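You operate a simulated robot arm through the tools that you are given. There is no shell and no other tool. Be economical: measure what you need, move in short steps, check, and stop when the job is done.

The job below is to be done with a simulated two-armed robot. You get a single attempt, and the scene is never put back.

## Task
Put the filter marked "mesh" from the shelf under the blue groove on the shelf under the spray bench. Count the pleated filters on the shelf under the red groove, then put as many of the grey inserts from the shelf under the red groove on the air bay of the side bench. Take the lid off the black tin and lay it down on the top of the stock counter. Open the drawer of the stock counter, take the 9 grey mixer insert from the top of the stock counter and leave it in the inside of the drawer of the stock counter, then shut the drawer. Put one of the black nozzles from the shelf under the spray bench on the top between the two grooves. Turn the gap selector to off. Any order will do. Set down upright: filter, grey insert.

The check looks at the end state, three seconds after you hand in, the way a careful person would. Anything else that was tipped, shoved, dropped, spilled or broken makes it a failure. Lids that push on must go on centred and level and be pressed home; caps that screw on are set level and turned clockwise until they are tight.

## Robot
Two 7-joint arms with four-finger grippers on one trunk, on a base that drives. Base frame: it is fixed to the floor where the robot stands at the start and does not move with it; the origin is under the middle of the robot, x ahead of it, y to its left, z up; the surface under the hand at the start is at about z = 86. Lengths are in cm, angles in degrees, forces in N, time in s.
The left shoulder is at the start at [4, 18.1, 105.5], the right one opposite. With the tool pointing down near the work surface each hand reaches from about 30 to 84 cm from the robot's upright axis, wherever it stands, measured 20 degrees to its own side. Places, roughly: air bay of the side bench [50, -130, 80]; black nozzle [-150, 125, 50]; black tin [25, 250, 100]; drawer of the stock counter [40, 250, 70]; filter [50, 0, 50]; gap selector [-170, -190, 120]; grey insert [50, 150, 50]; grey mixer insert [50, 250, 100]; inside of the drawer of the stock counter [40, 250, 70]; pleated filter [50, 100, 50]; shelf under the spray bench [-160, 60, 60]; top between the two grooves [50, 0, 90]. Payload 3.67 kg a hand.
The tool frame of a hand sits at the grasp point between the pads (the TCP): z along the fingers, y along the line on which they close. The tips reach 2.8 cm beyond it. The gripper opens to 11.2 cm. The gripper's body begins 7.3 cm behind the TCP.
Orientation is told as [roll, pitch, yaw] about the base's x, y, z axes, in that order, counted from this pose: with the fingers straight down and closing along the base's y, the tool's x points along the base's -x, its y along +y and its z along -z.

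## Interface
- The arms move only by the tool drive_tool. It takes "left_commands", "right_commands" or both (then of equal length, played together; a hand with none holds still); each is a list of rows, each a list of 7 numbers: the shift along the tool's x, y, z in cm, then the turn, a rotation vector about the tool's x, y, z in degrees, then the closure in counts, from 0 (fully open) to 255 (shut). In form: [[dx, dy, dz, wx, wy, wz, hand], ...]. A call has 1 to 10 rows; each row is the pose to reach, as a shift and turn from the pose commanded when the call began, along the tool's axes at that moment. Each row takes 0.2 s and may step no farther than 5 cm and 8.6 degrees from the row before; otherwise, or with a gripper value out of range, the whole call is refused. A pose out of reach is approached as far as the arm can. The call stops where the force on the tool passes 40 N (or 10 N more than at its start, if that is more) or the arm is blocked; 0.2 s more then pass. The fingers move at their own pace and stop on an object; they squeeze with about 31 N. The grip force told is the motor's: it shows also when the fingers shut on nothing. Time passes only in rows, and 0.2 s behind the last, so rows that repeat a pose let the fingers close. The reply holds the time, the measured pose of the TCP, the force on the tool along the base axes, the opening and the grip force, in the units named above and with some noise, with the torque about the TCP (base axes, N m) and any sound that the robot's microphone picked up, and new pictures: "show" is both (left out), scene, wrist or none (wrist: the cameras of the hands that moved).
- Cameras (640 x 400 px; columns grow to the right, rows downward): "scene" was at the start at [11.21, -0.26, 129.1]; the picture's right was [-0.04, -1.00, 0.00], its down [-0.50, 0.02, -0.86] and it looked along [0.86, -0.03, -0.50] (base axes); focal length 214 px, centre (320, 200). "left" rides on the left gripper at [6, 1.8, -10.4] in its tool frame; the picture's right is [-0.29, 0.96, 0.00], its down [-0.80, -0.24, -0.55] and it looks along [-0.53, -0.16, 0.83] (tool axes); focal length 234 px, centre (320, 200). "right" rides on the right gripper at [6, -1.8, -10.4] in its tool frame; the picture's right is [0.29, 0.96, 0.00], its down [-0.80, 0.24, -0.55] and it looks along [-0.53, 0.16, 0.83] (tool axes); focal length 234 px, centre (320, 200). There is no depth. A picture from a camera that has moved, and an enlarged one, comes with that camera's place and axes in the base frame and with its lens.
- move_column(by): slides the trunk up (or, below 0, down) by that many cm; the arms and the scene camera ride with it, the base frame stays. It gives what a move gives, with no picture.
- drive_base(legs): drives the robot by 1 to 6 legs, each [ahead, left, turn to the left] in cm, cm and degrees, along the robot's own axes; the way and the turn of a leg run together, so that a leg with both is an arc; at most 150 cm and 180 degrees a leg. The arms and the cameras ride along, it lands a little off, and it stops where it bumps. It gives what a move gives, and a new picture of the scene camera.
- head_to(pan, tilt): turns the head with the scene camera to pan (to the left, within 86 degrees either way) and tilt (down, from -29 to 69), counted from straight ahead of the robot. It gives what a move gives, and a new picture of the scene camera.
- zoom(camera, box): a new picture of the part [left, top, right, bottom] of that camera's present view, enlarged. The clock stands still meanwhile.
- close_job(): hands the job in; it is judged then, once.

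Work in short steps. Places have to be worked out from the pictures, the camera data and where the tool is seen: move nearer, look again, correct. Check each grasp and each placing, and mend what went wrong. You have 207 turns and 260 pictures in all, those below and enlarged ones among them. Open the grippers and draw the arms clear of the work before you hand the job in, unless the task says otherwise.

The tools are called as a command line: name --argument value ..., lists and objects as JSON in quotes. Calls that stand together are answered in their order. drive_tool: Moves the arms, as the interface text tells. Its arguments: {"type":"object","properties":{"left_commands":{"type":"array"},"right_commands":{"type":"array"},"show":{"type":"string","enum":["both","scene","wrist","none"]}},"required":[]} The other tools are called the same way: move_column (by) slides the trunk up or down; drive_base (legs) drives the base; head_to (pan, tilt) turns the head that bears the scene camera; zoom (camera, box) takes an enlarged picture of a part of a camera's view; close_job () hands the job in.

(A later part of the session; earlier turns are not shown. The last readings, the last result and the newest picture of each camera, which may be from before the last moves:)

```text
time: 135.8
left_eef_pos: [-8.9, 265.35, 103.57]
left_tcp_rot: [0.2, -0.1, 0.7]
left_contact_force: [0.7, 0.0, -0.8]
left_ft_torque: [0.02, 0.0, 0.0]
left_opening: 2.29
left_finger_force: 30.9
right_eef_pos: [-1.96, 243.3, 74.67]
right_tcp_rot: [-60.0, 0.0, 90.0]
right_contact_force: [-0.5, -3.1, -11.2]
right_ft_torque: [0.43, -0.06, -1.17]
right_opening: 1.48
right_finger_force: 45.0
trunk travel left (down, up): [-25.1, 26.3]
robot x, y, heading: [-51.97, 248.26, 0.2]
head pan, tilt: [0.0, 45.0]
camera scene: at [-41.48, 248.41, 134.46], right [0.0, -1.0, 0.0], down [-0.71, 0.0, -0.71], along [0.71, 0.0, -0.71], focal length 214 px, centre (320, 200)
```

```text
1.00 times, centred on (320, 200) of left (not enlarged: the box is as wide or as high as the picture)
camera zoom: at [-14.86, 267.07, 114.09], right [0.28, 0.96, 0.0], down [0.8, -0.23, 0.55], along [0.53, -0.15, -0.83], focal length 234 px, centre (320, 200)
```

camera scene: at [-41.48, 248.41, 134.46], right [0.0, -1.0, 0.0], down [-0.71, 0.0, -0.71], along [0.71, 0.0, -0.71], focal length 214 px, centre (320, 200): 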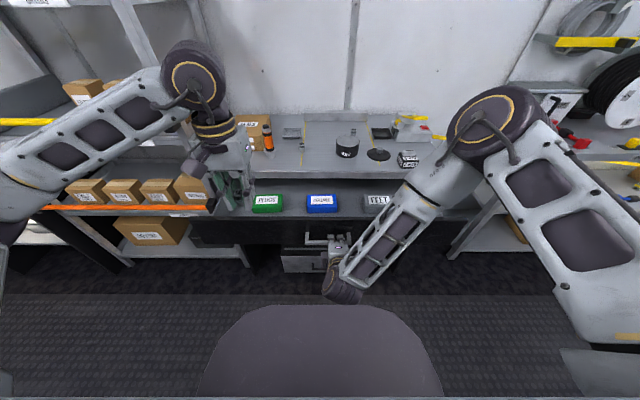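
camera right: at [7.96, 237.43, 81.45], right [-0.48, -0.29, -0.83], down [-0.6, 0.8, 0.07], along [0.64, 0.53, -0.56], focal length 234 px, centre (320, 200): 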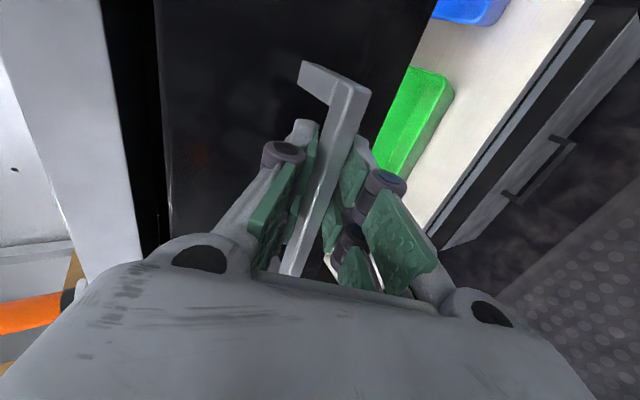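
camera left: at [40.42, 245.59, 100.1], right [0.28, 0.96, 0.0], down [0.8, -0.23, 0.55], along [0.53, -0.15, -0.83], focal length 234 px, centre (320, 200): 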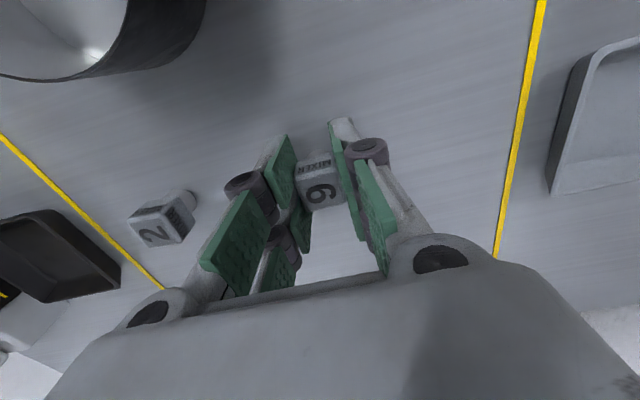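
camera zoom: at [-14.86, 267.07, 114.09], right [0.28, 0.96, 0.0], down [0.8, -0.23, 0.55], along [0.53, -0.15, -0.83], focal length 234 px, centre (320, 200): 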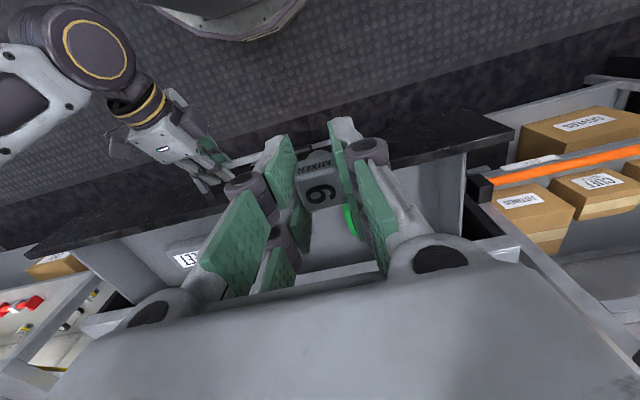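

Free drawer floor lies between the front and the boxes near y≈258. I bring the left hand over it and check.

drive_tool --left_commands '[[-4.5, -1.9, 0.8, 0, 0, 0, 255], [-9, -3.8, 1.6, 0, 0, 0, 255], [-13.5, -5.7, 2.4, 0, 0, 0, 255], [-18, -7.5, 3.2, 0, 0, 0, 255], [-18, -7.5, 3.2, 0, 0, 0, 255]]' --show "wrist"

```text
time: 137.0
left_eef_pos: [9.35, 258.05, 100.35]
left_tcp_rot: [0.2, -0.1, 0.6]
left_contact_force: [0.4, -0.8, -0.9]
left_ft_torque: [0.03, -0.02, -0.01]
left_opening: 2.27
left_finger_force: 31.0
right_eef_pos: [-1.92, 243.25, 74.62]
right_tcp_rot: [-60.0, 0.1, 90.0]
right_contact_force: [-0.6, -3.5, -10.0]
right_ft_torque: [0.95, -0.28, -0.3]
right_opening: 1.49
right_finger_force: 44.8
trunk travel left (down, up): [-25.1, 26.3]
robot x, y, heading: [-52.15, 247.97, 0.2]
head pan, tilt: [0.0, 45.0]
camera left: at [3.28, 259.77, 110.89], right [0.28, 0.96, 0.0], down [0.8, -0.23, 0.55], along [0.53, -0.15, -0.83], focal length 234 px, centre (320, 200)
```

left: 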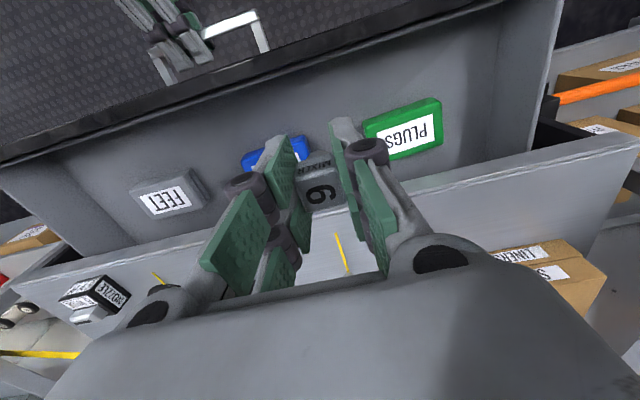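

The floor between boxes at (12.5, 258) is free. I move 3 cm ahead and descend most of the way.

drive_tool --left_commands '[[-3.2, 0, 2, 0, 0, 0, 255], [-3.2, 0, 6.5, 0, 0, 0, 255], [-3.2, 0, 11, 0, 0, 0, 255], [-3.2, 0, 15.5, 0, 0, 0, 255], [-3.2, 0, 20, 0, 0, 0, 255], [-3.2, 0, 22.5, 0, 0, 0, 255]]' --show "both"

```text
time: 138.4
left_eef_pos: [12.6, 258.14, 77.87]
left_tcp_rot: [0.1, -0.1, 0.7]
left_contact_force: [-0.2, -0.2, 0.0]
left_ft_torque: [-0.01, -0.03, 0.01]
left_opening: 2.3
left_finger_force: 30.8
right_eef_pos: [-1.86, 243.36, 74.71]
right_tcp_rot: [-60.0, 0.1, 90.0]
right_contact_force: [0.7, -4.0, -10.4]
right_ft_torque: [1.01, -0.23, -0.3]
right_opening: 1.5
right_finger_force: 45.1
trunk travel left (down, up): [-25.1, 26.3]
robot x, y, heading: [-51.61, 248.46, 0.1]
head pan, tilt: [0.0, 45.0]
camera scene: at [-41.45, 248.39, 134.46], right [0.0, -1.0, 0.0], down [-0.71, 0.0, -0.71], along [0.71, 0.0, -0.71], focal length 214 px, centre (320, 200)
camera left: at [6.55, 259.91, 88.38], right [0.28, 0.96, 0.0], down [0.8, -0.23, 0.55], along [0.53, -0.15, -0.83], focal length 234 px, centre (320, 200)
```

scene: 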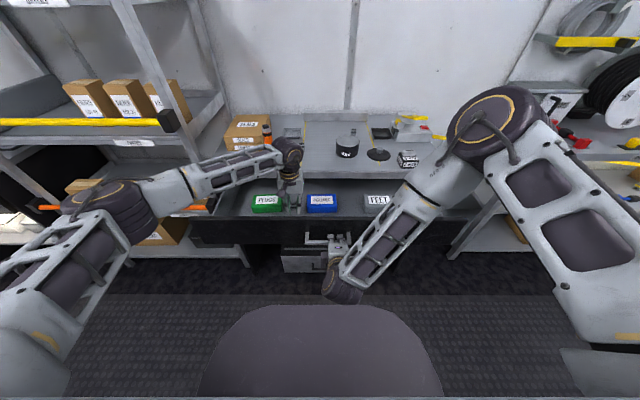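
left: 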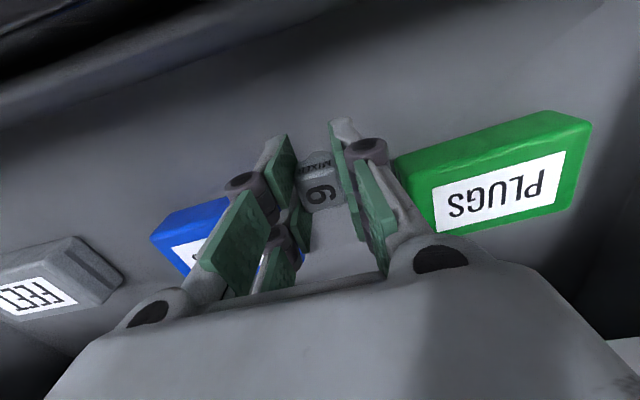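

I lower in small steps until contact, then open slightly.

drive_tool --left_commands '[[0, 0, 1.2, 0, 0, 0, 255], [0, 0, 2.0, 0, 0, 0, 255], [0, 0, 2.6, 0, 0, 0, 255], [0, 0, 3.2, 0, 0, 0, 255], [0, 0, 3.8, 0, 0, 0, 255], [0, 0, 4.4, 0, 0, 0, 255]]' --show "none"

```text
time: 139.8
left_eef_pos: [12.53, 258.19, 73.56]
left_tcp_rot: [0.2, 0.0, 0.8]
left_contact_force: [-1.2, 0.1, -0.4]
left_ft_torque: [-0.01, 0.0, -0.01]
left_opening: 2.25
left_finger_force: 31.3
right_eef_pos: [-1.84, 243.28, 74.7]
right_tcp_rot: [-60.1, 0.2, 90.0]
right_contact_force: [0.5, -3.3, -8.6]
right_ft_torque: [0.87, -0.21, -0.53]
right_opening: 1.51
right_finger_force: 45.5
trunk travel left (down, up): [-25.1, 26.3]
robot x, y, heading: [-51.59, 248.55, 0.2]
head pan, tilt: [0.0, 45.0]
```

No contact at z=73.6 yet; I continue.

drive_tool --left_commands '[[0, 0, 0.5, 0, 0, 0, 255], [0, 0, 1.0, 0, 0, 0, 255], [0, 0, 1.5, 0, 0, 0, 255], [0, 0, 2.0, 0, 0, 0, 255], [0, 0, 2.5, 0, 0, 0, 255], [0, 0, 3, 0, 0, 0, 255]]' --show "wrist"

```text
time: 140.8
left_eef_pos: [12.77, 258.08, 72.35]
left_tcp_rot: [0.0, -0.4, 0.8]
left_contact_force: [-0.3, 1.3, 6.8]
left_ft_torque: [0.02, 0.11, -0.01]
left_opening: 2.23
left_finger_force: 31.0
right_eef_pos: [-1.99, 243.31, 74.69]
right_tcp_rot: [-60.0, 0.0, 90.0]
right_contact_force: [-0.8, -1.5, 5.8]
right_ft_torque: [1.02, -0.21, 0.22]
right_opening: 1.5
right_finger_force: 45.3
trunk travel left (down, up): [-25.1, 26.3]
robot x, y, heading: [-51.92, 248.27, 0.2]
head pan, tilt: [0.0, 45.0]
stopped in row 4 (left hand): the force on the tool passed its limit at 47 N (the readings are from after the stop); the commanded pose is now the measured one
camera left: at [6.61, 259.89, 82.77], right [0.28, 0.96, 0.0], down [0.8, -0.23, 0.56], along [0.54, -0.15, -0.83], focal length 234 px, centre (320, 200)
```

left: 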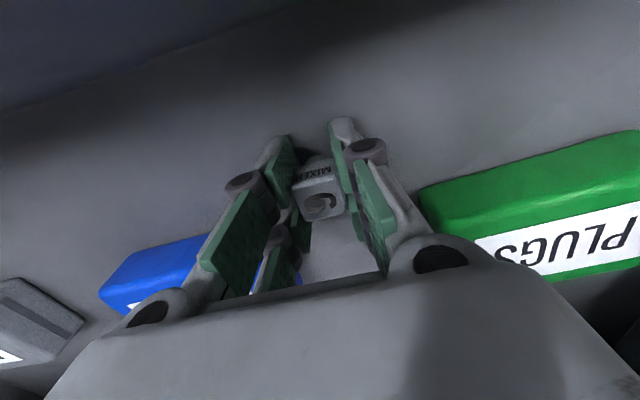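

On the drawer floor. I open to about 5 cm and rise straight up.

drive_tool --left_commands '[[0, 0, 0, 0, 0, 0, 150], [0, 0, 0, 0, 0, 0, 150], [0, 0, -4, 0, 0, 0, 150], [0, 0, -8.5, 0, 0, 0, 150], [0, 0, -13, 0, 0, 0, 150], [0, 0, -17.5, 0, 0, 0, 150], [0, 0, -22, 0, 0, 0, 150], [0, 0, -26.5, 0, 0, 0, 150], [4.5, 1, -28, 0, 0, 0, 150], [9, 2, -28, 0, 0, 0, 150]]' --show "wrist"

```text
time: 143.0
left_eef_pos: [3.3, 259.99, 100.18]
left_tcp_rot: [0.2, -0.4, 0.8]
left_contact_force: [0.2, -0.2, -0.2]
left_ft_torque: [0.0, -0.01, -0.01]
left_opening: 4.61
left_finger_force: 0.0
right_eef_pos: [-2.0, 243.25, 74.66]
right_tcp_rot: [-60.0, 0.1, 90.1]
right_contact_force: [-1.6, -2.5, 14.7]
right_ft_torque: [0.79, -0.3, -0.53]
right_opening: 1.52
right_finger_force: 44.7
trunk travel left (down, up): [-25.1, 26.3]
robot x, y, heading: [-51.93, 248.37, 0.2]
head pan, tilt: [0.0, 45.0]
camera left: at [-2.82, 261.74, 110.72], right [0.28, 0.96, 0.0], down [0.8, -0.23, 0.56], along [0.54, -0.15, -0.83], focal length 234 px, centre (320, 200)
```

left: 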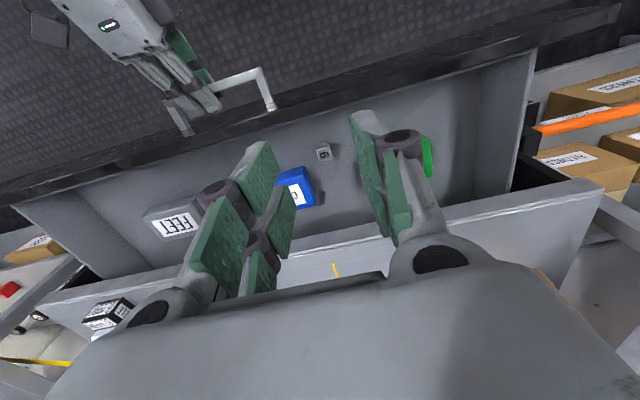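

The insert stands upright in the drawer. I push the drawer shut gently.

drive_tool --right_commands '[[0, -0.6, 1.0, 0, 0, 0, 255], [0, -1.5, 2.6, 0, 0, 0, 255], [0, -2.6, 4.5, 0, 0, 0, 255], [0, -3.7, 6.4, 0, 0, 0, 255], [0, -4.8, 8.3, 0, 0, 0, 255], [0, -5.9, 10.2, 0, 0, 0, 255], [0, -7, 12.1, 0, 0, 0, 255], [0, -8, 13.9, 0, 0, 0, 255], [0, -8.7, 15.1, 0, 0, 0, 255], [0, -9.1, 15.8, 0, 0, 0, 255]]' --show "scene"

```text
time: 145.2
left_eef_pos: [3.09, 259.9, 100.38]
left_tcp_rot: [0.0, -0.5, 0.7]
left_contact_force: [-0.2, 0.2, -0.2]
left_ft_torque: [0.0, -0.01, 0.01]
left_opening: 4.6
left_finger_force: 0.0
right_eef_pos: [16.09, 243.32, 74.67]
right_tcp_rot: [-59.9, 0.1, 90.1]
right_contact_force: [-11.4, -6.7, 20.0]
right_ft_torque: [0.81, -0.2, -0.94]
right_opening: 1.48
right_finger_force: 44.9
trunk travel left (down, up): [-25.1, 26.3]
robot x, y, heading: [-51.99, 248.16, 0.1]
head pan, tilt: [0.0, 45.0]
camera scene: at [-41.92, 248.41, 134.5], right [0.0, -1.0, 0.0], down [-0.71, 0.0, -0.71], along [0.71, 0.0, -0.71], focal length 214 px, centre (320, 200)
```

scene: 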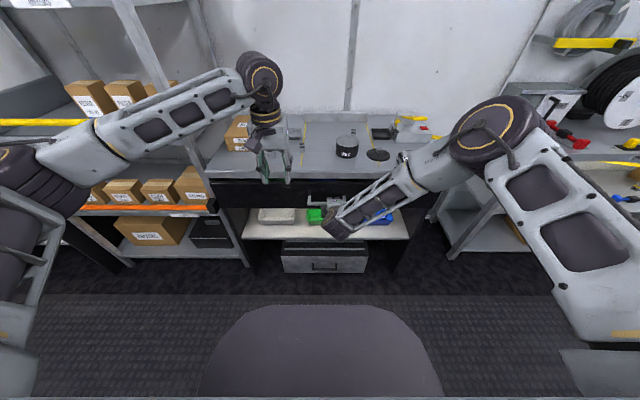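

Shut again at the starting grip position; I press slightly more, release, back off and begin turning the hand back down.

drive_tool --right_commands '[[0, -0.2, 0.4, 0, 0, 0, 255], [0, -0.2, 0.4, 0, 0, 0, 120], [0, -0.2, 0.4, 0, 0, 0, 110], [0, -0.2, -3, 0, 0, 0, 110], [0, -0.2, -7, 0, 0, 0, 110], [0, -3, -9.5, -3.8, 3.8, 6.59, 110], [0, -6.5, -11.5, -7.6, 7.6, 13.2, 110], [0, -10, -13.5, -11.4, 11.4, 19.8, 110], [0, -13.5, -15.5, -15.2, 15.2, 26.4, 110], [0, -17, -17.5, -19, 19, 32.9, 110]]' --show "scene"

```text
time: 147.4
left_eef_pos: [3.4, 259.96, 100.1]
left_tcp_rot: [0.1, -0.3, 0.6]
left_contact_force: [0.0, -0.9, -0.4]
left_ft_torque: [0.03, -0.03, -0.01]
left_opening: 4.62
left_finger_force: 0.1
right_eef_pos: [9.49, 243.25, 98.09]
right_tcp_rot: [-36.1, -12.1, 53.9]
right_contact_force: [-0.7, -0.2, 0.5]
right_ft_torque: [0.01, -0.01, 0.01]
right_opening: 6.38
right_finger_force: 0.1
trunk travel left (down, up): [-25.1, 26.3]
robot x, y, heading: [-51.43, 248.72, -0.0]
head pan, tilt: [0.0, 45.0]
camera scene: at [-41.57, 248.43, 134.47], right [0.0, -1.0, 0.0], down [-0.71, 0.0, -0.71], along [0.71, 0.0, -0.71], focal length 214 px, centre (320, 200)
```

scene: 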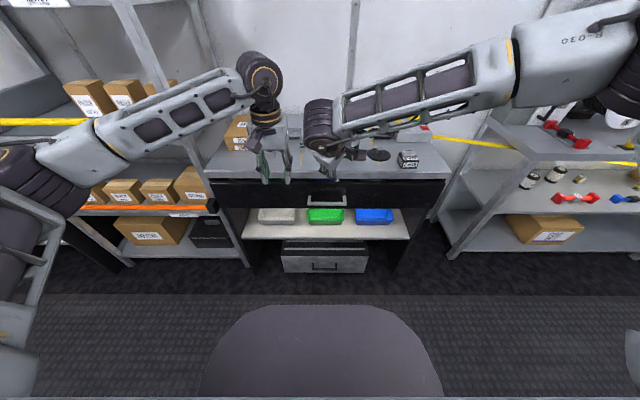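

The drawer is shut. I finish turning the right hand down, then drive to the nozzle.

drive_tool --right_commands '[[0, 0, 0, -3.5, 3.5, 6.0, 60], [0, 0, 0, -7, 7, 12.0, 20], [0, 0, 0, -10.5, 10.5, 18, 20], [0, 0, 0, -14, 14, 24.1, 20], [0, 0, 0, -17.4, 17.4, 30.1, 20], [0, 0, 0, -20.8, 20.8, 36.1, 20], [0, 0, 0, -24.3, 24.3, 42.1, 20], [0, 0, 0, -27.7, 27.7, 48.1, 20]]' --show "none"

drive_base --legs '[[0, -28, 0], [17, 0, 0]]'

zoom --camera "right" --box '[0, 0, 640, 400]'

```text
time: 149.2
left_eef_pos: [3.38, 259.9, 100.13]
left_tcp_rot: [0.0, -0.3, 0.5]
left_contact_force: [0.2, 0.0, 0.2]
left_ft_torque: [0.02, 0.03, -0.01]
left_opening: 4.63
left_finger_force: 0.0
right_eef_pos: [9.57, 243.33, 97.99]
right_tcp_rot: [0.0, 0.1, -0.2]
right_contact_force: [-1.4, -0.9, 0.3]
right_ft_torque: [-0.01, 0.02, -0.01]
right_opening: 10.32
right_finger_force: 0.1
trunk travel left (down, up): [-25.1, 26.3]
robot x, y, heading: [-51.78, 248.57, -0.0]
head pan, tilt: [0.0, 45.0]
```

```text
time: 152.3
left_eef_pos: [20.49, 231.94, 100.16]
left_tcp_rot: [0.1, -0.3, 0.7]
left_contact_force: [1.8, -0.2, -0.3]
left_ft_torque: [0.0, 0.04, 0.0]
left_opening: 4.64
left_finger_force: 0.1
right_eef_pos: [26.84, 215.28, 97.97]
right_tcp_rot: [-0.1, 0.1, 0.1]
right_contact_force: [0.7, 1.2, 0.7]
right_ft_torque: [0.0, 0.05, 0.0]
right_opening: 10.31
right_finger_force: 0.1
trunk travel left (down, up): [-25.1, 26.3]
robot x, y, heading: [-34.74, 220.23, 0.2]
head pan, tilt: [0.0, 45.0]
camera scene: at [-24.4, 220.34, 134.46], right [0.0, -1.0, 0.0], down [-0.71, 0.0, -0.71], along [0.71, 0.0, -0.71], focal length 214 px, centre (320, 200)
```

scene: 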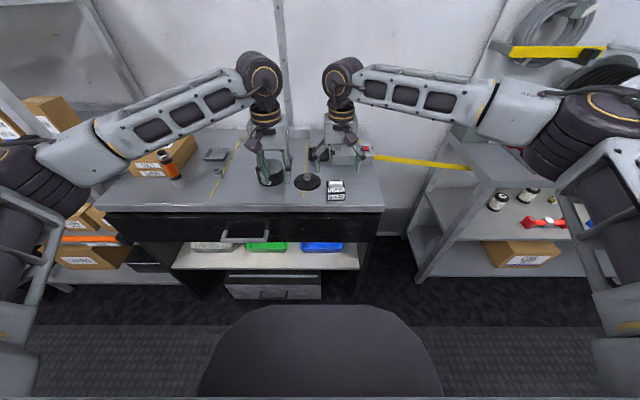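

```text
1.00 times, centred on (320, 200) of right (not enlarged: the box is as wide or as high as the picture)
camera zoom: at [20.88, 213.59, 108.4], right [-0.29, 0.96, 0.0], down [0.8, 0.24, 0.55], along [0.53, 0.16, -0.83], focal length 234 px, centre (320, 200)
```

zoom: 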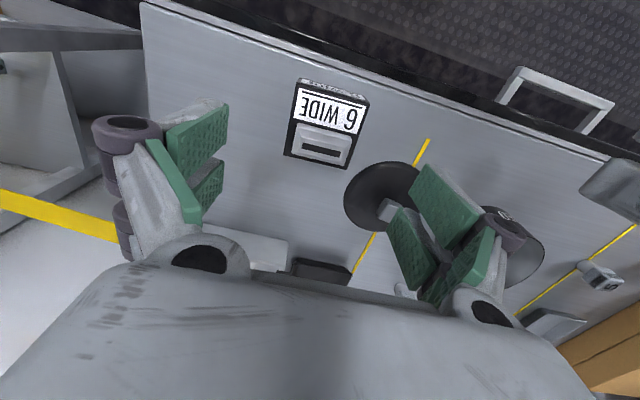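

The hand is nearly above the nozzle (25.5, 215.5, yaw +4°). I adjust, descend and grip.

drive_tool --right_commands '[[1.3, 0.2, 0, 0, 0, -4, 20], [1.3, 0.2, 4, 0, 0, -4, 40], [1.3, 0.2, 8, 0, 0, -4, 40], [1.3, 0.2, 8, 0, 0, -4, 255], [1.3, 0.2, 8, 0, 0, -4, 255], [1.3, 0.2, 8, 0, 0, -4, 255], [1.3, 0.2, 8, 0, 0, -4, 255], [1.3, 0.2, 4, 0, 0, -4, 255], [1.3, 0.2, 0, 0, 0, -4, 255], [1.3, 0.2, -4, 0, 0, -4, 255]]' --show "wrist"

```text
time: 154.5
left_eef_pos: [20.31, 231.92, 100.27]
left_tcp_rot: [0.0, -0.3, 0.8]
left_contact_force: [0.9, 0.4, 0.3]
left_ft_torque: [-0.03, -0.01, -0.01]
left_opening: 4.62
left_finger_force: 0.1
right_eef_pos: [25.19, 215.43, 102.07]
right_tcp_rot: [-0.2, 0.1, 4.0]
right_contact_force: [-0.4, -0.6, 0.1]
right_ft_torque: [-0.02, -0.03, -0.02]
right_opening: 5.78
right_finger_force: 31.0
trunk travel left (down, up): [-25.1, 26.3]
robot x, y, heading: [-34.69, 220.45, 0.3]
head pan, tilt: [0.0, 45.0]
camera right: at [19.53, 213.42, 112.55], right [-0.35, 0.94, 0.0], down [0.78, 0.3, 0.55], along [0.52, 0.19, -0.83], focal length 234 px, centre (320, 200)
```

right: 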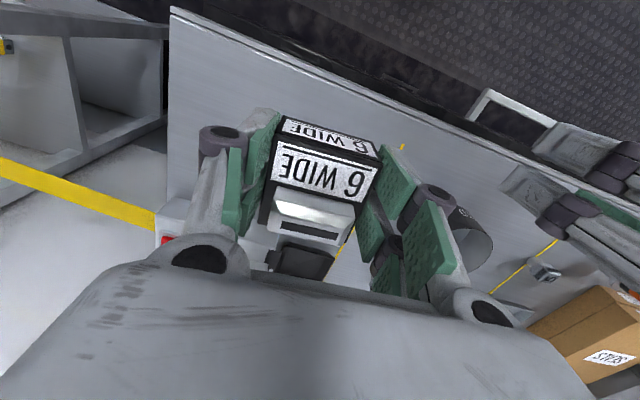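

Held from above. I raise the trunk 15 cm and drive back to the bench between the grooves.

move_column --by 15

drive_base --legs '[[-25, 0, 0], [0, -100, 0], [0, -100, 0], [40, 0, 0]]'

zoom --camera "right" --box '[0, 0, 640, 400]'

```text
time: 156.2
left_eef_pos: [20.51, 231.96, 115.11]
left_tcp_rot: [0.1, -0.3, 0.7]
left_contact_force: [0.1, -0.5, -1.0]
left_ft_torque: [0.02, 0.02, 0.0]
left_opening: 4.63
left_finger_force: 0.0
right_eef_pos: [25.36, 215.5, 117.02]
right_tcp_rot: [-0.1, 0.1, 4.0]
right_contact_force: [0.3, -0.1, -1.2]
right_ft_torque: [-0.01, -0.01, 0.0]
right_opening: 5.79
right_finger_force: 30.6
trunk travel left (down, up): [-40.1, 11.3]
robot x, y, heading: [-34.56, 220.05, 0.2]
head pan, tilt: [0.0, 45.0]
```

```text
time: 170.1
left_eef_pos: [35.41, 32.32, 115.13]
left_tcp_rot: [0.0, -0.3, 0.5]
left_contact_force: [0.3, -0.6, 0.3]
left_ft_torque: [0.01, 0.01, -0.01]
left_opening: 4.6
left_finger_force: 0.2
right_eef_pos: [40.31, 15.92, 117.0]
right_tcp_rot: [-0.1, 0.1, 3.8]
right_contact_force: [-0.3, 0.4, -1.5]
right_ft_torque: [0.0, 0.01, 0.03]
right_opening: 5.75
right_finger_force: 30.8
trunk travel left (down, up): [-40.1, 11.3]
robot x, y, heading: [-19.78, 20.7, -0.3]
head pan, tilt: [0.0, 45.0]
camera scene: at [-9.57, 20.91, 149.4], right [0.0, -1.0, 0.0], down [-0.71, 0.0, -0.71], along [0.71, 0.0, -0.71], focal length 214 px, centre (320, 200)
```

scene: 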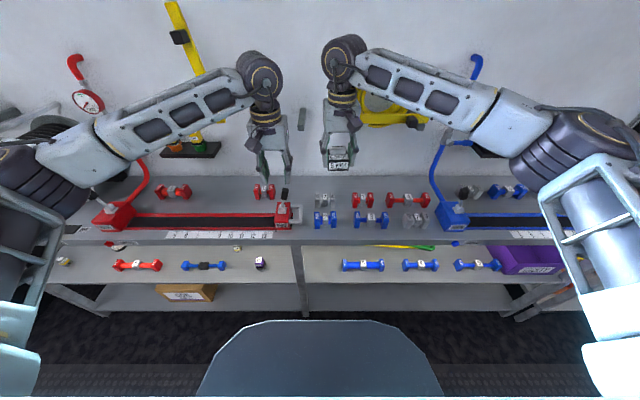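

```text
1.00 times, centred on (320, 200) of right (not enlarged: the box is as wide or as high as the picture)
camera zoom: at [34.46, 13.79, 127.46], right [-0.35, 0.94, 0.0], down [0.78, 0.29, 0.55], along [0.52, 0.19, -0.83], focal length 234 px, centre (320, 200)
```

zoom: 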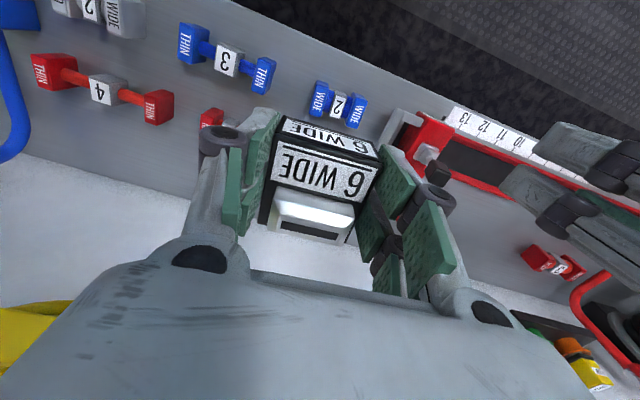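

The strip at the back lies under the hose holder, so the front gap is better: held from above, the fingers (x 35–37) stay in front of the heads. I go above (36, 11.85) at z≈97.

drive_tool --right_commands '[[1, -1, 3.5, 0, 0, 1, 255], [2, -2, 7, 0, 0, 2, 255], [3, -2.8, 10.5, 0, 0, 3, 255], [4, -3.4, 14, 0, 0, 3.8, 255], [4.56, -3.76, 17.5, 0, 0, 3.8, 255], [4.56, -3.76, 20, 0, 0, 3.8, 255], [4.56, -3.76, 20, 0, 0, 3.8, 255]]' --show "both"

zoom --camera "scene" --box '[280, 170, 408, 250]'

```text
time: 171.7
left_eef_pos: [35.42, 32.3, 115.14]
left_tcp_rot: [0.0, -0.3, 0.5]
left_contact_force: [-0.4, 1.0, 0.3]
left_ft_torque: [0.01, -0.01, 0.03]
left_opening: 4.62
left_finger_force: 0.0
right_eef_pos: [36.11, 11.76, 96.99]
right_tcp_rot: [-0.1, 0.1, -0.1]
right_contact_force: [-0.4, 0.7, -1.0]
right_ft_torque: [0.01, 0.0, 0.01]
right_opening: 5.77
right_finger_force: 31.1
trunk travel left (down, up): [-40.1, 11.3]
robot x, y, heading: [-19.67, 20.65, 0.3]
head pan, tilt: [0.0, 45.0]
camera scene: at [-9.54, 20.91, 149.4], right [0.0, -1.0, 0.0], down [-0.71, 0.0, -0.71], along [0.71, 0.0, -0.71], focal length 214 px, centre (320, 200)
camera right: at [30.07, 10.08, 107.41], right [-0.29, 0.96, 0.0], down [0.8, 0.24, 0.55], along [0.53, 0.16, -0.83], focal length 234 px, centre (320, 200)
```

scene: 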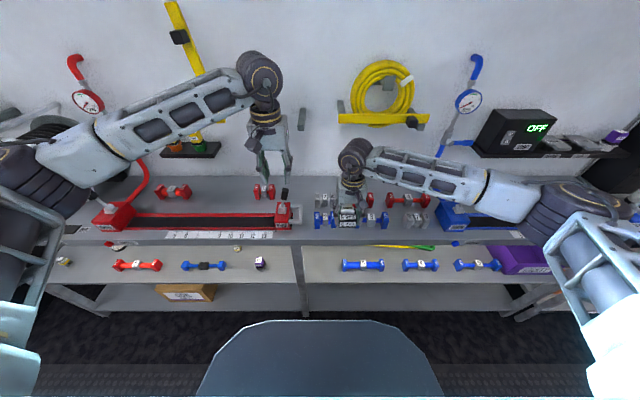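
right: 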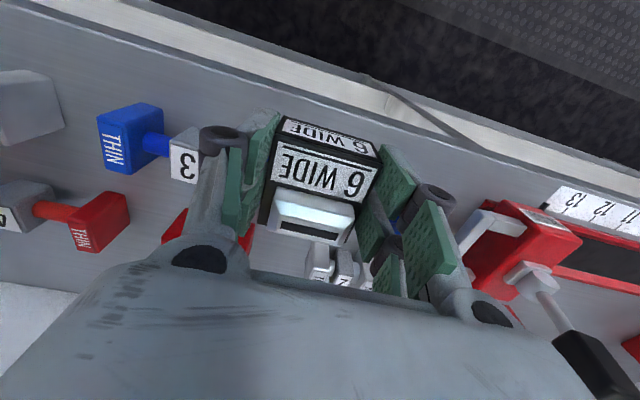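

```text
5.00 times, centred on (344, 210) of scene
camera zoom: at [-9.54, 20.91, 149.4], right [0.0, -1.0, 0.0], down [-0.71, 0.0, -0.71], along [0.71, 0.0, -0.71], focal length 1072 px, centre (200, 150)
```

zoom: 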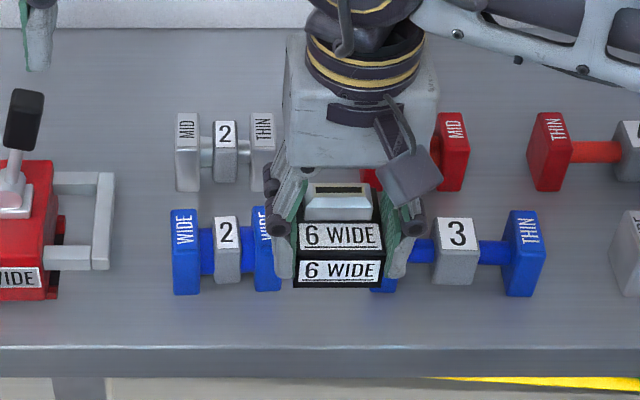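

The view gives edge 34.4, heads 39.0, gap y 8.4–14.9; I shift +0.5 x, −0.25 y and lower to contact.

drive_tool --right_commands '[[-0.5, -0.25, 2, 0, 0, 0, 255], [-0.5, -0.25, 5, 0, 0, 0, 255], [-0.5, -0.25, 6.2, 0, 0, 0, 255], [-0.5, -0.25, 6.8, 0, 0, 0, 255], [-0.5, -0.25, 7.3, 0, 0, 0, 255], [-0.5, -0.25, 7.7, 0, 0, 0, 255]]' --show "none"

zoom --camera "scene" --box '[280, 170, 408, 250]'

```text
time: 172.3
left_eef_pos: [35.38, 32.14, 115.17]
left_tcp_rot: [0.0, -0.4, 0.6]
left_contact_force: [-0.1, 0.4, -0.3]
left_ft_torque: [-0.02, -0.02, 0.0]
left_opening: 4.63
left_finger_force: 0.1
right_eef_pos: [36.81, 11.78, 93.52]
right_tcp_rot: [0.3, -0.7, 0.0]
right_contact_force: [-1.2, 0.1, 5.3]
right_ft_torque: [-0.13, -0.05, -0.07]
right_opening: 5.77
right_finger_force: 31.1
trunk travel left (down, up): [-40.1, 11.3]
robot x, y, heading: [-19.96, 20.94, -0.2]
head pan, tilt: [0.0, 45.0]
stopped in row 3 (right hand): the force on the tool passed its limit at 61 N (the readings are from after the stop); the commanded pose is now the measured one
```

```text
5.00 times, centred on (344, 210) of scene
camera zoom: at [-9.72, 20.91, 149.4], right [0.0, -1.0, 0.0], down [-0.71, 0.0, -0.71], along [0.71, 0.0, -0.71], focal length 1072 px, centre (200, 150)
```

zoom: 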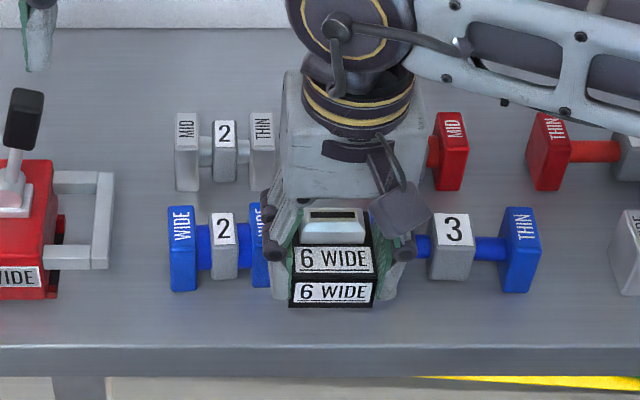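

It met the heads — the nozzle is about 6 cm deep, so it overlaps them. I lift, shift 1.3 cm toward me (a small front overhang, centre of mass well on the bench) and lower again.

drive_tool --right_commands '[[0, 0, -2, 0, 0, 0, 255], [1.35, -0.1, -2, 0, 0, 0, 255], [1.35, -0.1, 1, 0, 0, 0, 255], [1.35, -0.1, 2.5, 0, 0, 0, 255], [1.35, -0.1, 3.2, 0, 0, 0, 255], [1.35, -0.1, 3.7, 0, 0, 0, 255]]' --show "none"

zoom --camera "scene" --box '[280, 170, 408, 250]'

```text
time: 173.7
left_eef_pos: [35.39, 32.27, 115.16]
left_tcp_rot: [0.0, -0.4, 0.5]
left_contact_force: [-0.8, -0.3, -0.3]
left_ft_torque: [0.01, 0.01, 0.01]
left_opening: 4.59
left_finger_force: 0.0
right_eef_pos: [35.63, 11.6, 89.96]
right_tcp_rot: [0.3, -0.9, 0.0]
right_contact_force: [-2.3, -2.2, 21.9]
right_ft_torque: [-0.09, 0.04, 0.0]
right_opening: 5.77
right_finger_force: 30.8
trunk travel left (down, up): [-40.1, 11.3]
robot x, y, heading: [-20.04, 20.4, -0.3]
head pan, tilt: [0.0, 45.0]
```

```text
5.00 times, centred on (344, 210) of scene
camera zoom: at [-9.74, 20.9, 149.43], right [0.0, -1.0, 0.0], down [-0.71, 0.0, -0.71], along [0.71, 0.0, -0.71], focal length 1072 px, centre (200, 150)
```

zoom: 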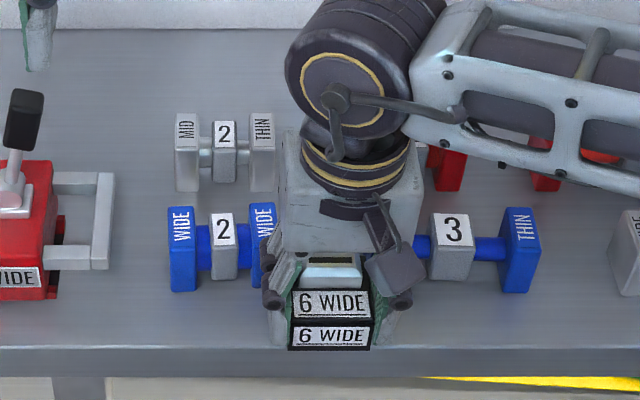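

It rests on the bench with the front about at the edge. I release and rise.

drive_tool --right_commands '[[0, 0, 0, 0, 0, 0, 115], [0, 0, 0, 0, 0, 0, 95], [0, 0, 0, 0, 0, 0, 80], [0, 0, -3, 0, 0, 0, 80], [0, 0, -7.5, 0, 0, 0, 80], [0, 0, -12, 0, 0, 0, 60], [4, 0, -16, 0, 0, 0, 20], [8, 0, -18, 0, 0, 0, 20]]' --show "wrist"

zoom --camera "scene" --box '[280, 170, 408, 250]'

```text
refused: row 7 steps farther than a row can; nothing moved
```

```text
5.00 times, centred on (344, 210) of scene
camera zoom: at [-9.74, 20.9, 149.43], right [0.0, -1.0, 0.0], down [-0.71, 0.0, -0.71], along [0.71, 0.0, -0.71], focal length 1072 px, centre (200, 150)
```

zoom: 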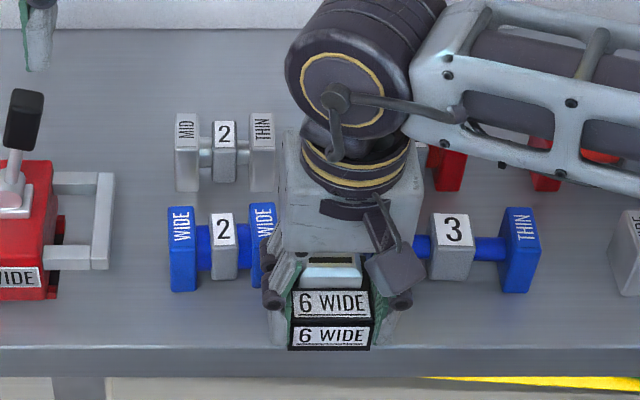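

A step was too long; I repeat with shorter ones.

drive_tool --right_commands '[[0, 0, 0, 0, 0, 0, 115], [0, 0, 0, 0, 0, 0, 95], [0, 0, 0, 0, 0, 0, 80], [0, 0, -3, 0, 0, 0, 80], [0, 0, -7.5, 0, 0, 0, 80], [0, 0, -12, 0, 0, 0, 60], [3.5, 0, -15, 0, 0, 0, 20], [7.5, 0, -17, 0, 0, 0, 20]]' --show "none"

zoom --camera "scene" --box '[280, 170, 408, 250]'

```text
time: 175.5
left_eef_pos: [35.42, 32.22, 115.27]
left_tcp_rot: [0.0, -0.4, 0.5]
left_contact_force: [-0.2, 0.5, -0.1]
left_ft_torque: [0.04, 0.0, -0.02]
left_opening: 4.66
left_finger_force: 0.1
right_eef_pos: [27.82, 11.59, 106.57]
right_tcp_rot: [0.2, -0.5, 0.0]
right_contact_force: [0.0, -0.1, 0.1]
right_ft_torque: [0.0, -0.02, 0.02]
right_opening: 10.34
right_finger_force: 0.1
trunk travel left (down, up): [-40.1, 11.3]
robot x, y, heading: [-19.83, 21.26, -0.2]
head pan, tilt: [0.0, 45.0]
```

```text
5.00 times, centred on (344, 210) of scene
camera zoom: at [-9.64, 20.88, 149.4], right [0.0, -1.0, 0.0], down [-0.71, 0.0, -0.71], along [0.71, 0.0, -0.71], focal length 1072 px, centre (200, 150)
```

zoom: 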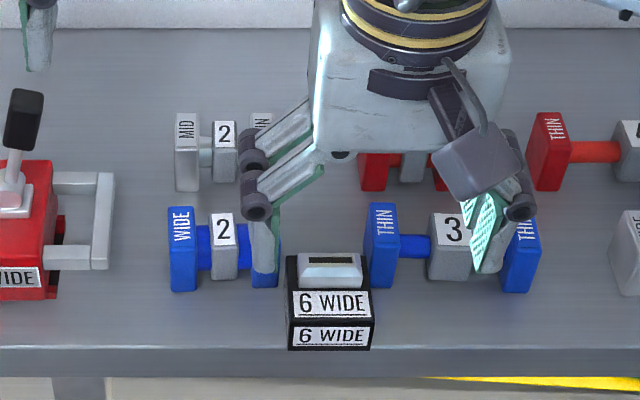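

The nozzle stands upright in place, untouched neighbours. Next the grey inserts: I back off, drive left before 5L (y≈148) and lower the trunk.

drive_base --legs '[[-38, 0, 0], [0, 112, 0]]'

move_column --by -27.6

drive_tool --left_commands '[[1, 0.5, 2, 0, -6, 0, 20], [2, 1, 5, 0, -12, 0, 20], [3, 1.5, 8, 0, -18, 0, 20], [3, 2, 11, 0, -25, 0, 60], [3, 2.5, 14, 0, -32, 0, 90], [3, 3, 17, 0, -39, 0, 100], [3, 3.5, 20, 0, -46, 0, 100], [1, 4, 23, 0, -50, 0, 100]]' --show "both"

```text
time: 183.6
left_eef_pos: [-2.21, 146.11, 115.18]
left_tcp_rot: [0.0, -0.3, 0.4]
left_contact_force: [1.4, -0.1, -0.6]
left_ft_torque: [-0.02, 0.02, -0.04]
left_opening: 4.62
left_finger_force: 0.0
right_eef_pos: [-9.68, 125.45, 106.43]
right_tcp_rot: [0.3, -0.6, -0.3]
right_contact_force: [0.3, 0.0, 0.4]
right_ft_torque: [0.0, 0.02, -0.05]
right_opening: 10.32
right_finger_force: 0.0
trunk travel left (down, up): [-40.1, 11.3]
robot x, y, heading: [-57.41, 134.46, -0.1]
head pan, tilt: [0.0, 45.0]
camera scene: at [-47.22, 134.87, 149.39], right [0.0, -1.0, 0.0], down [-0.71, 0.0, -0.71], along [0.71, 0.0, -0.71], focal length 214 px, centre (320, 200)
```

scene: 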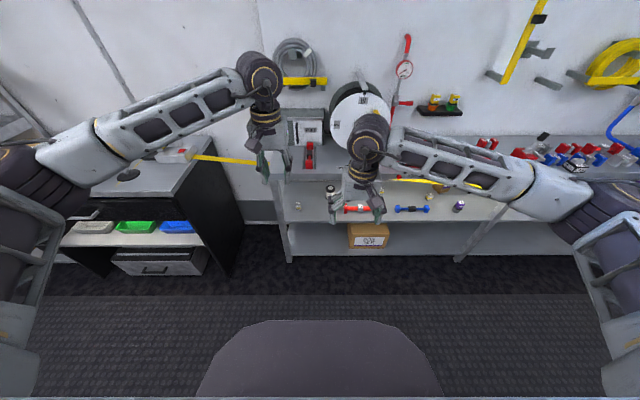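

```text
time: 186.4
left_eef_pos: [-2.21, 146.09, 87.53]
left_tcp_rot: [0.0, -0.2, 0.3]
left_contact_force: [-0.4, 0.1, -0.4]
left_ft_torque: [0.01, -0.01, -0.01]
left_opening: 4.63
left_finger_force: 0.2
right_eef_pos: [-9.8, 125.49, 79.03]
right_tcp_rot: [0.1, -0.6, -0.3]
right_contact_force: [0.4, -0.3, -0.4]
right_ft_torque: [0.03, 0.02, 0.03]
right_opening: 10.31
right_finger_force: 0.0
trunk travel left (down, up): [-12.5, 38.9]
robot x, y, heading: [-57.61, 135.1, 0.2]
head pan, tilt: [0.0, 45.0]
```

```text
time: 188.4
left_eef_pos: [-7.68, 138.93, 63.53]
left_tcp_rot: [-20.9, -42.0, 13.6]
left_contact_force: [-0.1, -0.3, -0.1]
left_ft_torque: [-0.02, -0.01, 0.0]
left_opening: 6.79
left_finger_force: 0.2
right_eef_pos: [-9.9, 125.5, 78.98]
right_tcp_rot: [0.1, -0.6, -0.1]
right_contact_force: [-0.1, 0.8, -0.5]
right_ft_torque: [-0.03, -0.02, 0.0]
right_opening: 10.32
right_finger_force: 0.1
trunk travel left (down, up): [-12.5, 38.9]
robot x, y, heading: [-57.05, 134.55, -0.3]
head pan, tilt: [0.0, 45.0]
stopped in row 8 (left hand): the arm was blocked; the commanded pose is now the measured one
camera scene: at [-47.3, 134.99, 121.83], right [0.0, -1.0, 0.0], down [-0.71, 0.0, -0.71], along [0.71, 0.0, -0.71], focal length 214 px, centre (320, 200)
camera left: at [-19.21, 141.84, 66.34], right [0.22, 0.97, -0.06], down [0.19, 0.02, 0.98], along [0.96, -0.23, -0.18], focal length 234 px, centre (320, 200)
```

scene: 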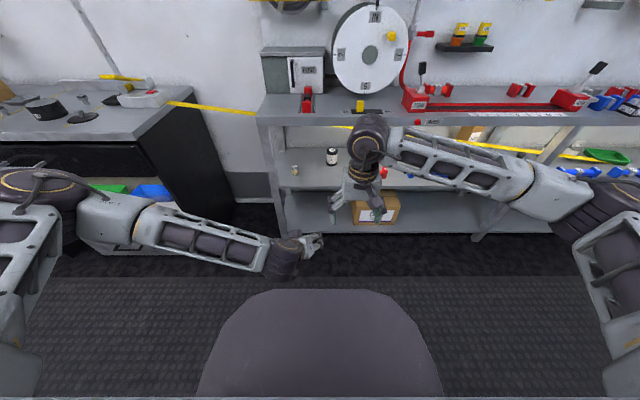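
left: 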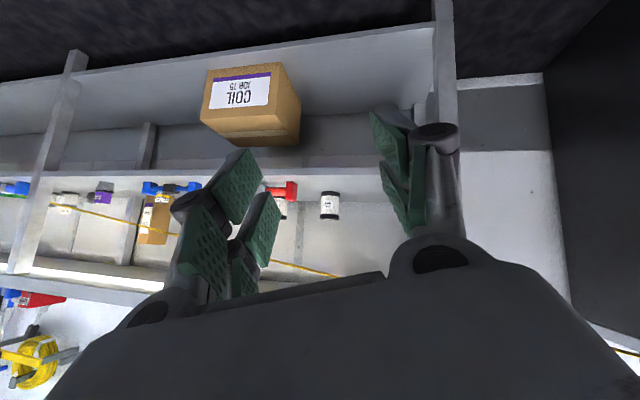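

The left arm was too folded near the body and twisted. I drive 22 cm ahead and straighten it in front of the shelf at 5L's height and y.

drive_base --legs '[[22, 0, 0]]'

drive_tool --left_commands '[[-2.2, 2.3, 2.5, -2.7, -1.5, 2.7, 100], [-4.4, 4.7, 5, -5.5, -3, 5.4, 100], [-6.6, 7, 7.5, -8.2, -4.5, 8.1, 100], [-8.9, 9.4, 10, -11, -6.1, 10.8, 100], [-8.9, 9.4, 10, -11, -6.1, 10.8, 100]]' --show "wrist"

```text
time: 190.1
left_eef_pos: [14.39, 138.85, 63.5]
left_tcp_rot: [-20.8, -41.9, 13.5]
left_contact_force: [0.3, 0.0, -0.1]
left_ft_torque: [-0.01, 0.03, -0.04]
left_opening: 6.83
left_finger_force: 0.0
right_eef_pos: [12.39, 125.24, 78.95]
right_tcp_rot: [0.3, -0.5, -0.2]
right_contact_force: [1.1, -0.1, -0.7]
right_ft_torque: [0.0, 0.0, -0.03]
right_opening: 10.34
right_finger_force: 0.0
trunk travel left (down, up): [-12.5, 38.9]
robot x, y, heading: [-35.79, 134.72, -0.3]
head pan, tilt: [0.0, 45.0]
camera scene: at [-25.05, 134.77, 121.8], right [0.0, -1.0, 0.0], down [-0.71, 0.0, -0.71], along [0.71, 0.0, -0.71], focal length 214 px, centre (320, 200)
```

scene: 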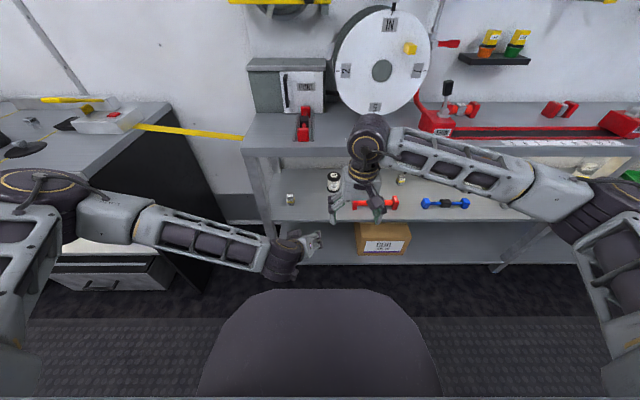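

```text
time: 191.3
left_eef_pos: [27.88, 147.52, 59.95]
left_tcp_rot: [0.2, -50.0, -0.2]
left_contact_force: [-0.9, -0.4, 0.2]
left_ft_torque: [0.01, -0.03, -0.01]
left_opening: 6.79
left_finger_force: 0.0
right_eef_pos: [12.09, 125.39, 79.03]
right_tcp_rot: [0.3, -0.6, -0.3]
right_contact_force: [-0.8, -0.8, 0.2]
right_ft_torque: [-0.03, 0.0, 0.02]
right_opening: 10.32
right_finger_force: 0.0
trunk travel left (down, up): [-12.5, 38.9]
robot x, y, heading: [-35.64, 134.95, -0.2]
head pan, tilt: [0.0, 45.0]
camera left: at [16.18, 149.36, 62.17], right [0.19, 0.96, 0.22], down [0.09, -0.24, 0.97], along [0.98, -0.16, -0.13], focal length 234 px, centre (320, 200)
```

left: 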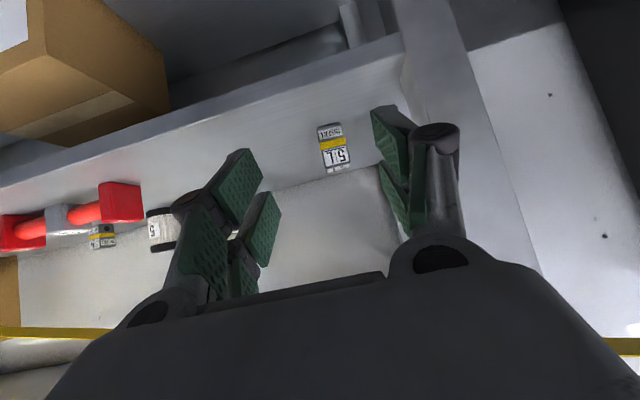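

5L's base front is at (44.3, 148.2), shelf z=49.5. I advance with the fingers at 5.5 cm and close on it.

drive_tool --left_commands '[[-1.4, 0.2, 4.3, 0, 0, 0, 130], [-2.9, 0.4, 8.7, 0, 0, 0, 130], [-4.3, 0.6, 13, 0, 0, 0, 130], [-5.3, 0.7, 16, 0, 0, 0, 130], [-6.0, 0.7, 18.2, 0, 0, 0, 130]]' --show "wrist"

```text
time: 192.5
left_eef_pos: [45.84, 148.14, 53.59]
left_tcp_rot: [0.1, -50.5, -0.2]
left_contact_force: [-3.5, -0.3, 17.3]
left_ft_torque: [-0.04, 0.12, -0.05]
left_opening: 5.33
left_finger_force: 0.0
right_eef_pos: [11.96, 125.24, 78.98]
right_tcp_rot: [0.2, -0.8, -0.3]
right_contact_force: [-0.2, 0.3, 0.4]
right_ft_torque: [-0.03, -0.03, -0.01]
right_opening: 10.34
right_finger_force: 0.0
trunk travel left (down, up): [-12.5, 38.9]
robot x, y, heading: [-35.4, 134.54, 0.0]
head pan, tilt: [0.0, 45.0]
camera left: at [33.98, 150.01, 55.66], right [0.18, 0.96, 0.22], down [0.08, -0.24, 0.97], along [0.98, -0.16, -0.12], focal length 234 px, centre (320, 200)
```

left: 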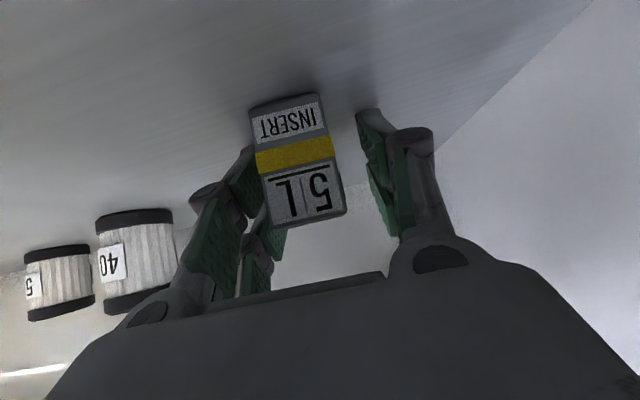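

The insert is between the fingers with light contact on the shelf. I raise 0.4 cm, shift slightly right, close and lift 3 cm.

drive_tool --left_commands '[[-0.3, -0.3, -0.26, 0, 0, 0, 130], [-0.3, -0.3, -0.26, 0, 0, 0, 200], [-0.3, -0.3, -0.26, 0, 0, 0, 255], [-0.3, -0.3, -0.26, 0, 0, 0, 255], [-0.3, -0.3, -0.26, 0, 0, 0, 255], [-1.5, -0.3, -1.2, 0, 0, 0, 255], [-2.6, -0.3, -2.2, 0, 0, 0, 255]]' --show "wrist"

```text
time: 194.1
left_eef_pos: [45.56, 147.99, 56.19]
left_tcp_rot: [0.3, -49.9, -0.2]
left_contact_force: [-1.0, 0.4, -2.2]
left_ft_torque: [-0.02, -0.03, 0.0]
left_opening: 2.84
left_finger_force: 31.2
right_eef_pos: [12.25, 125.33, 78.91]
right_tcp_rot: [0.1, -0.6, -0.2]
right_contact_force: [0.2, 0.7, -0.1]
right_ft_torque: [0.02, -0.03, -0.04]
right_opening: 10.35
right_finger_force: 0.1
trunk travel left (down, up): [-12.5, 38.9]
robot x, y, heading: [-35.54, 134.6, -0.2]
head pan, tilt: [0.0, 45.0]
camera left: at [33.79, 149.83, 58.4], right [0.19, 0.96, 0.22], down [0.09, -0.24, 0.97], along [0.98, -0.16, -0.13], focal length 234 px, centre (320, 200)
```

left: 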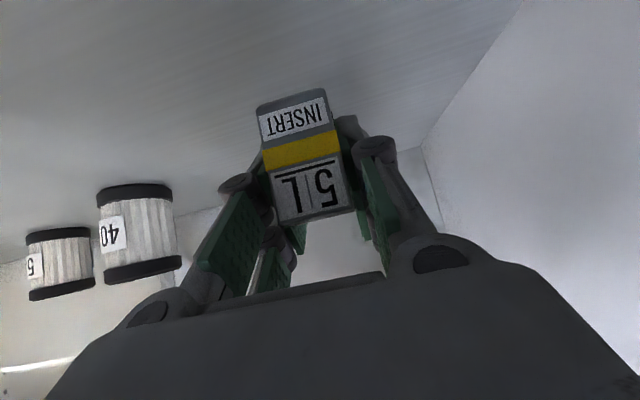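

Held (2.8 cm). I withdraw it, then drive right to stand before 3W (y≈63).

drive_tool --left_commands '[[2.6, 0, -4.1, 0, 0, 0, 255], [5.3, 0, -8.1, 0, 0, 0, 255], [8, 0, -12.1, 0, 0, 0, 255], [10.5, 0, -16, 0, 0, 0, 255], [11, 0, -18, 0, 0, 0, 255]]' --show "none"

drive_base --legs '[[-6, 0, 0], [0, -59, 0]]'

zoom --camera "scene" --box '[220, 120, 460, 270]'

```text
time: 195.3
left_eef_pos: [24.73, 148.05, 59.36]
left_tcp_rot: [0.1, -50.0, 0.1]
left_contact_force: [-0.7, 0.1, -0.8]
left_ft_torque: [0.03, -0.01, 0.0]
left_opening: 2.84
left_finger_force: 31.1
right_eef_pos: [12.32, 125.28, 78.96]
right_tcp_rot: [0.2, -0.6, -0.2]
right_contact_force: [0.2, 0.0, -0.1]
right_ft_torque: [0.03, 0.0, -0.01]
right_opening: 10.35
right_finger_force: 0.0
trunk travel left (down, up): [-12.5, 38.9]
robot x, y, heading: [-35.08, 134.82, -0.1]
head pan, tilt: [0.0, 45.0]
```

```text
time: 199.3
left_eef_pos: [18.49, 89.38, 59.39]
left_tcp_rot: [0.2, -50.0, -0.1]
left_contact_force: [0.6, 0.2, -0.9]
left_ft_torque: [0.0, -0.02, 0.0]
left_opening: 2.84
left_finger_force: 30.5
right_eef_pos: [6.04, 66.51, 78.88]
right_tcp_rot: [0.2, -0.6, -0.1]
right_contact_force: [-0.6, -0.7, -0.6]
right_ft_torque: [0.05, 0.01, 0.02]
right_opening: 10.33
right_finger_force: 0.1
trunk travel left (down, up): [-12.5, 38.9]
robot x, y, heading: [-41.7, 75.87, -0.1]
head pan, tilt: [0.0, 45.0]
camera scene: at [-31.39, 75.89, 121.82], right [0.0, -1.0, 0.0], down [-0.71, 0.0, -0.71], along [0.71, 0.0, -0.71], focal length 214 px, centre (320, 200)
```

scene: 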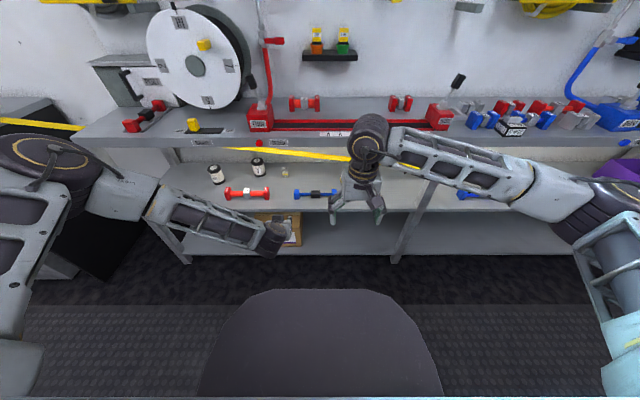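

```text
2.67 times, centred on (340, 195) of scene
camera zoom: at [-31.39, 75.89, 121.82], right [0.0, -1.0, 0.0], down [-0.71, 0.0, -0.71], along [0.71, 0.0, -0.71], focal length 572 px, centre (267, 213)
```

zoom: 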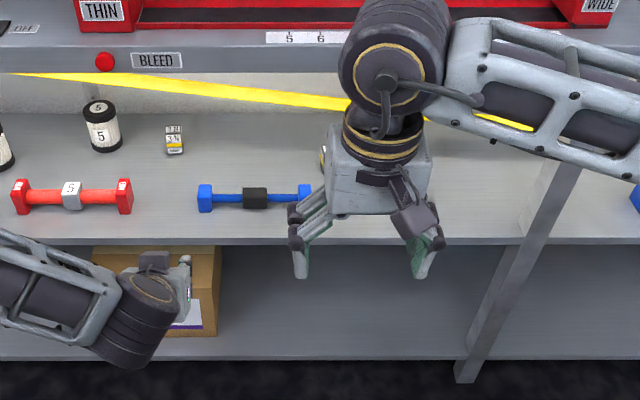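

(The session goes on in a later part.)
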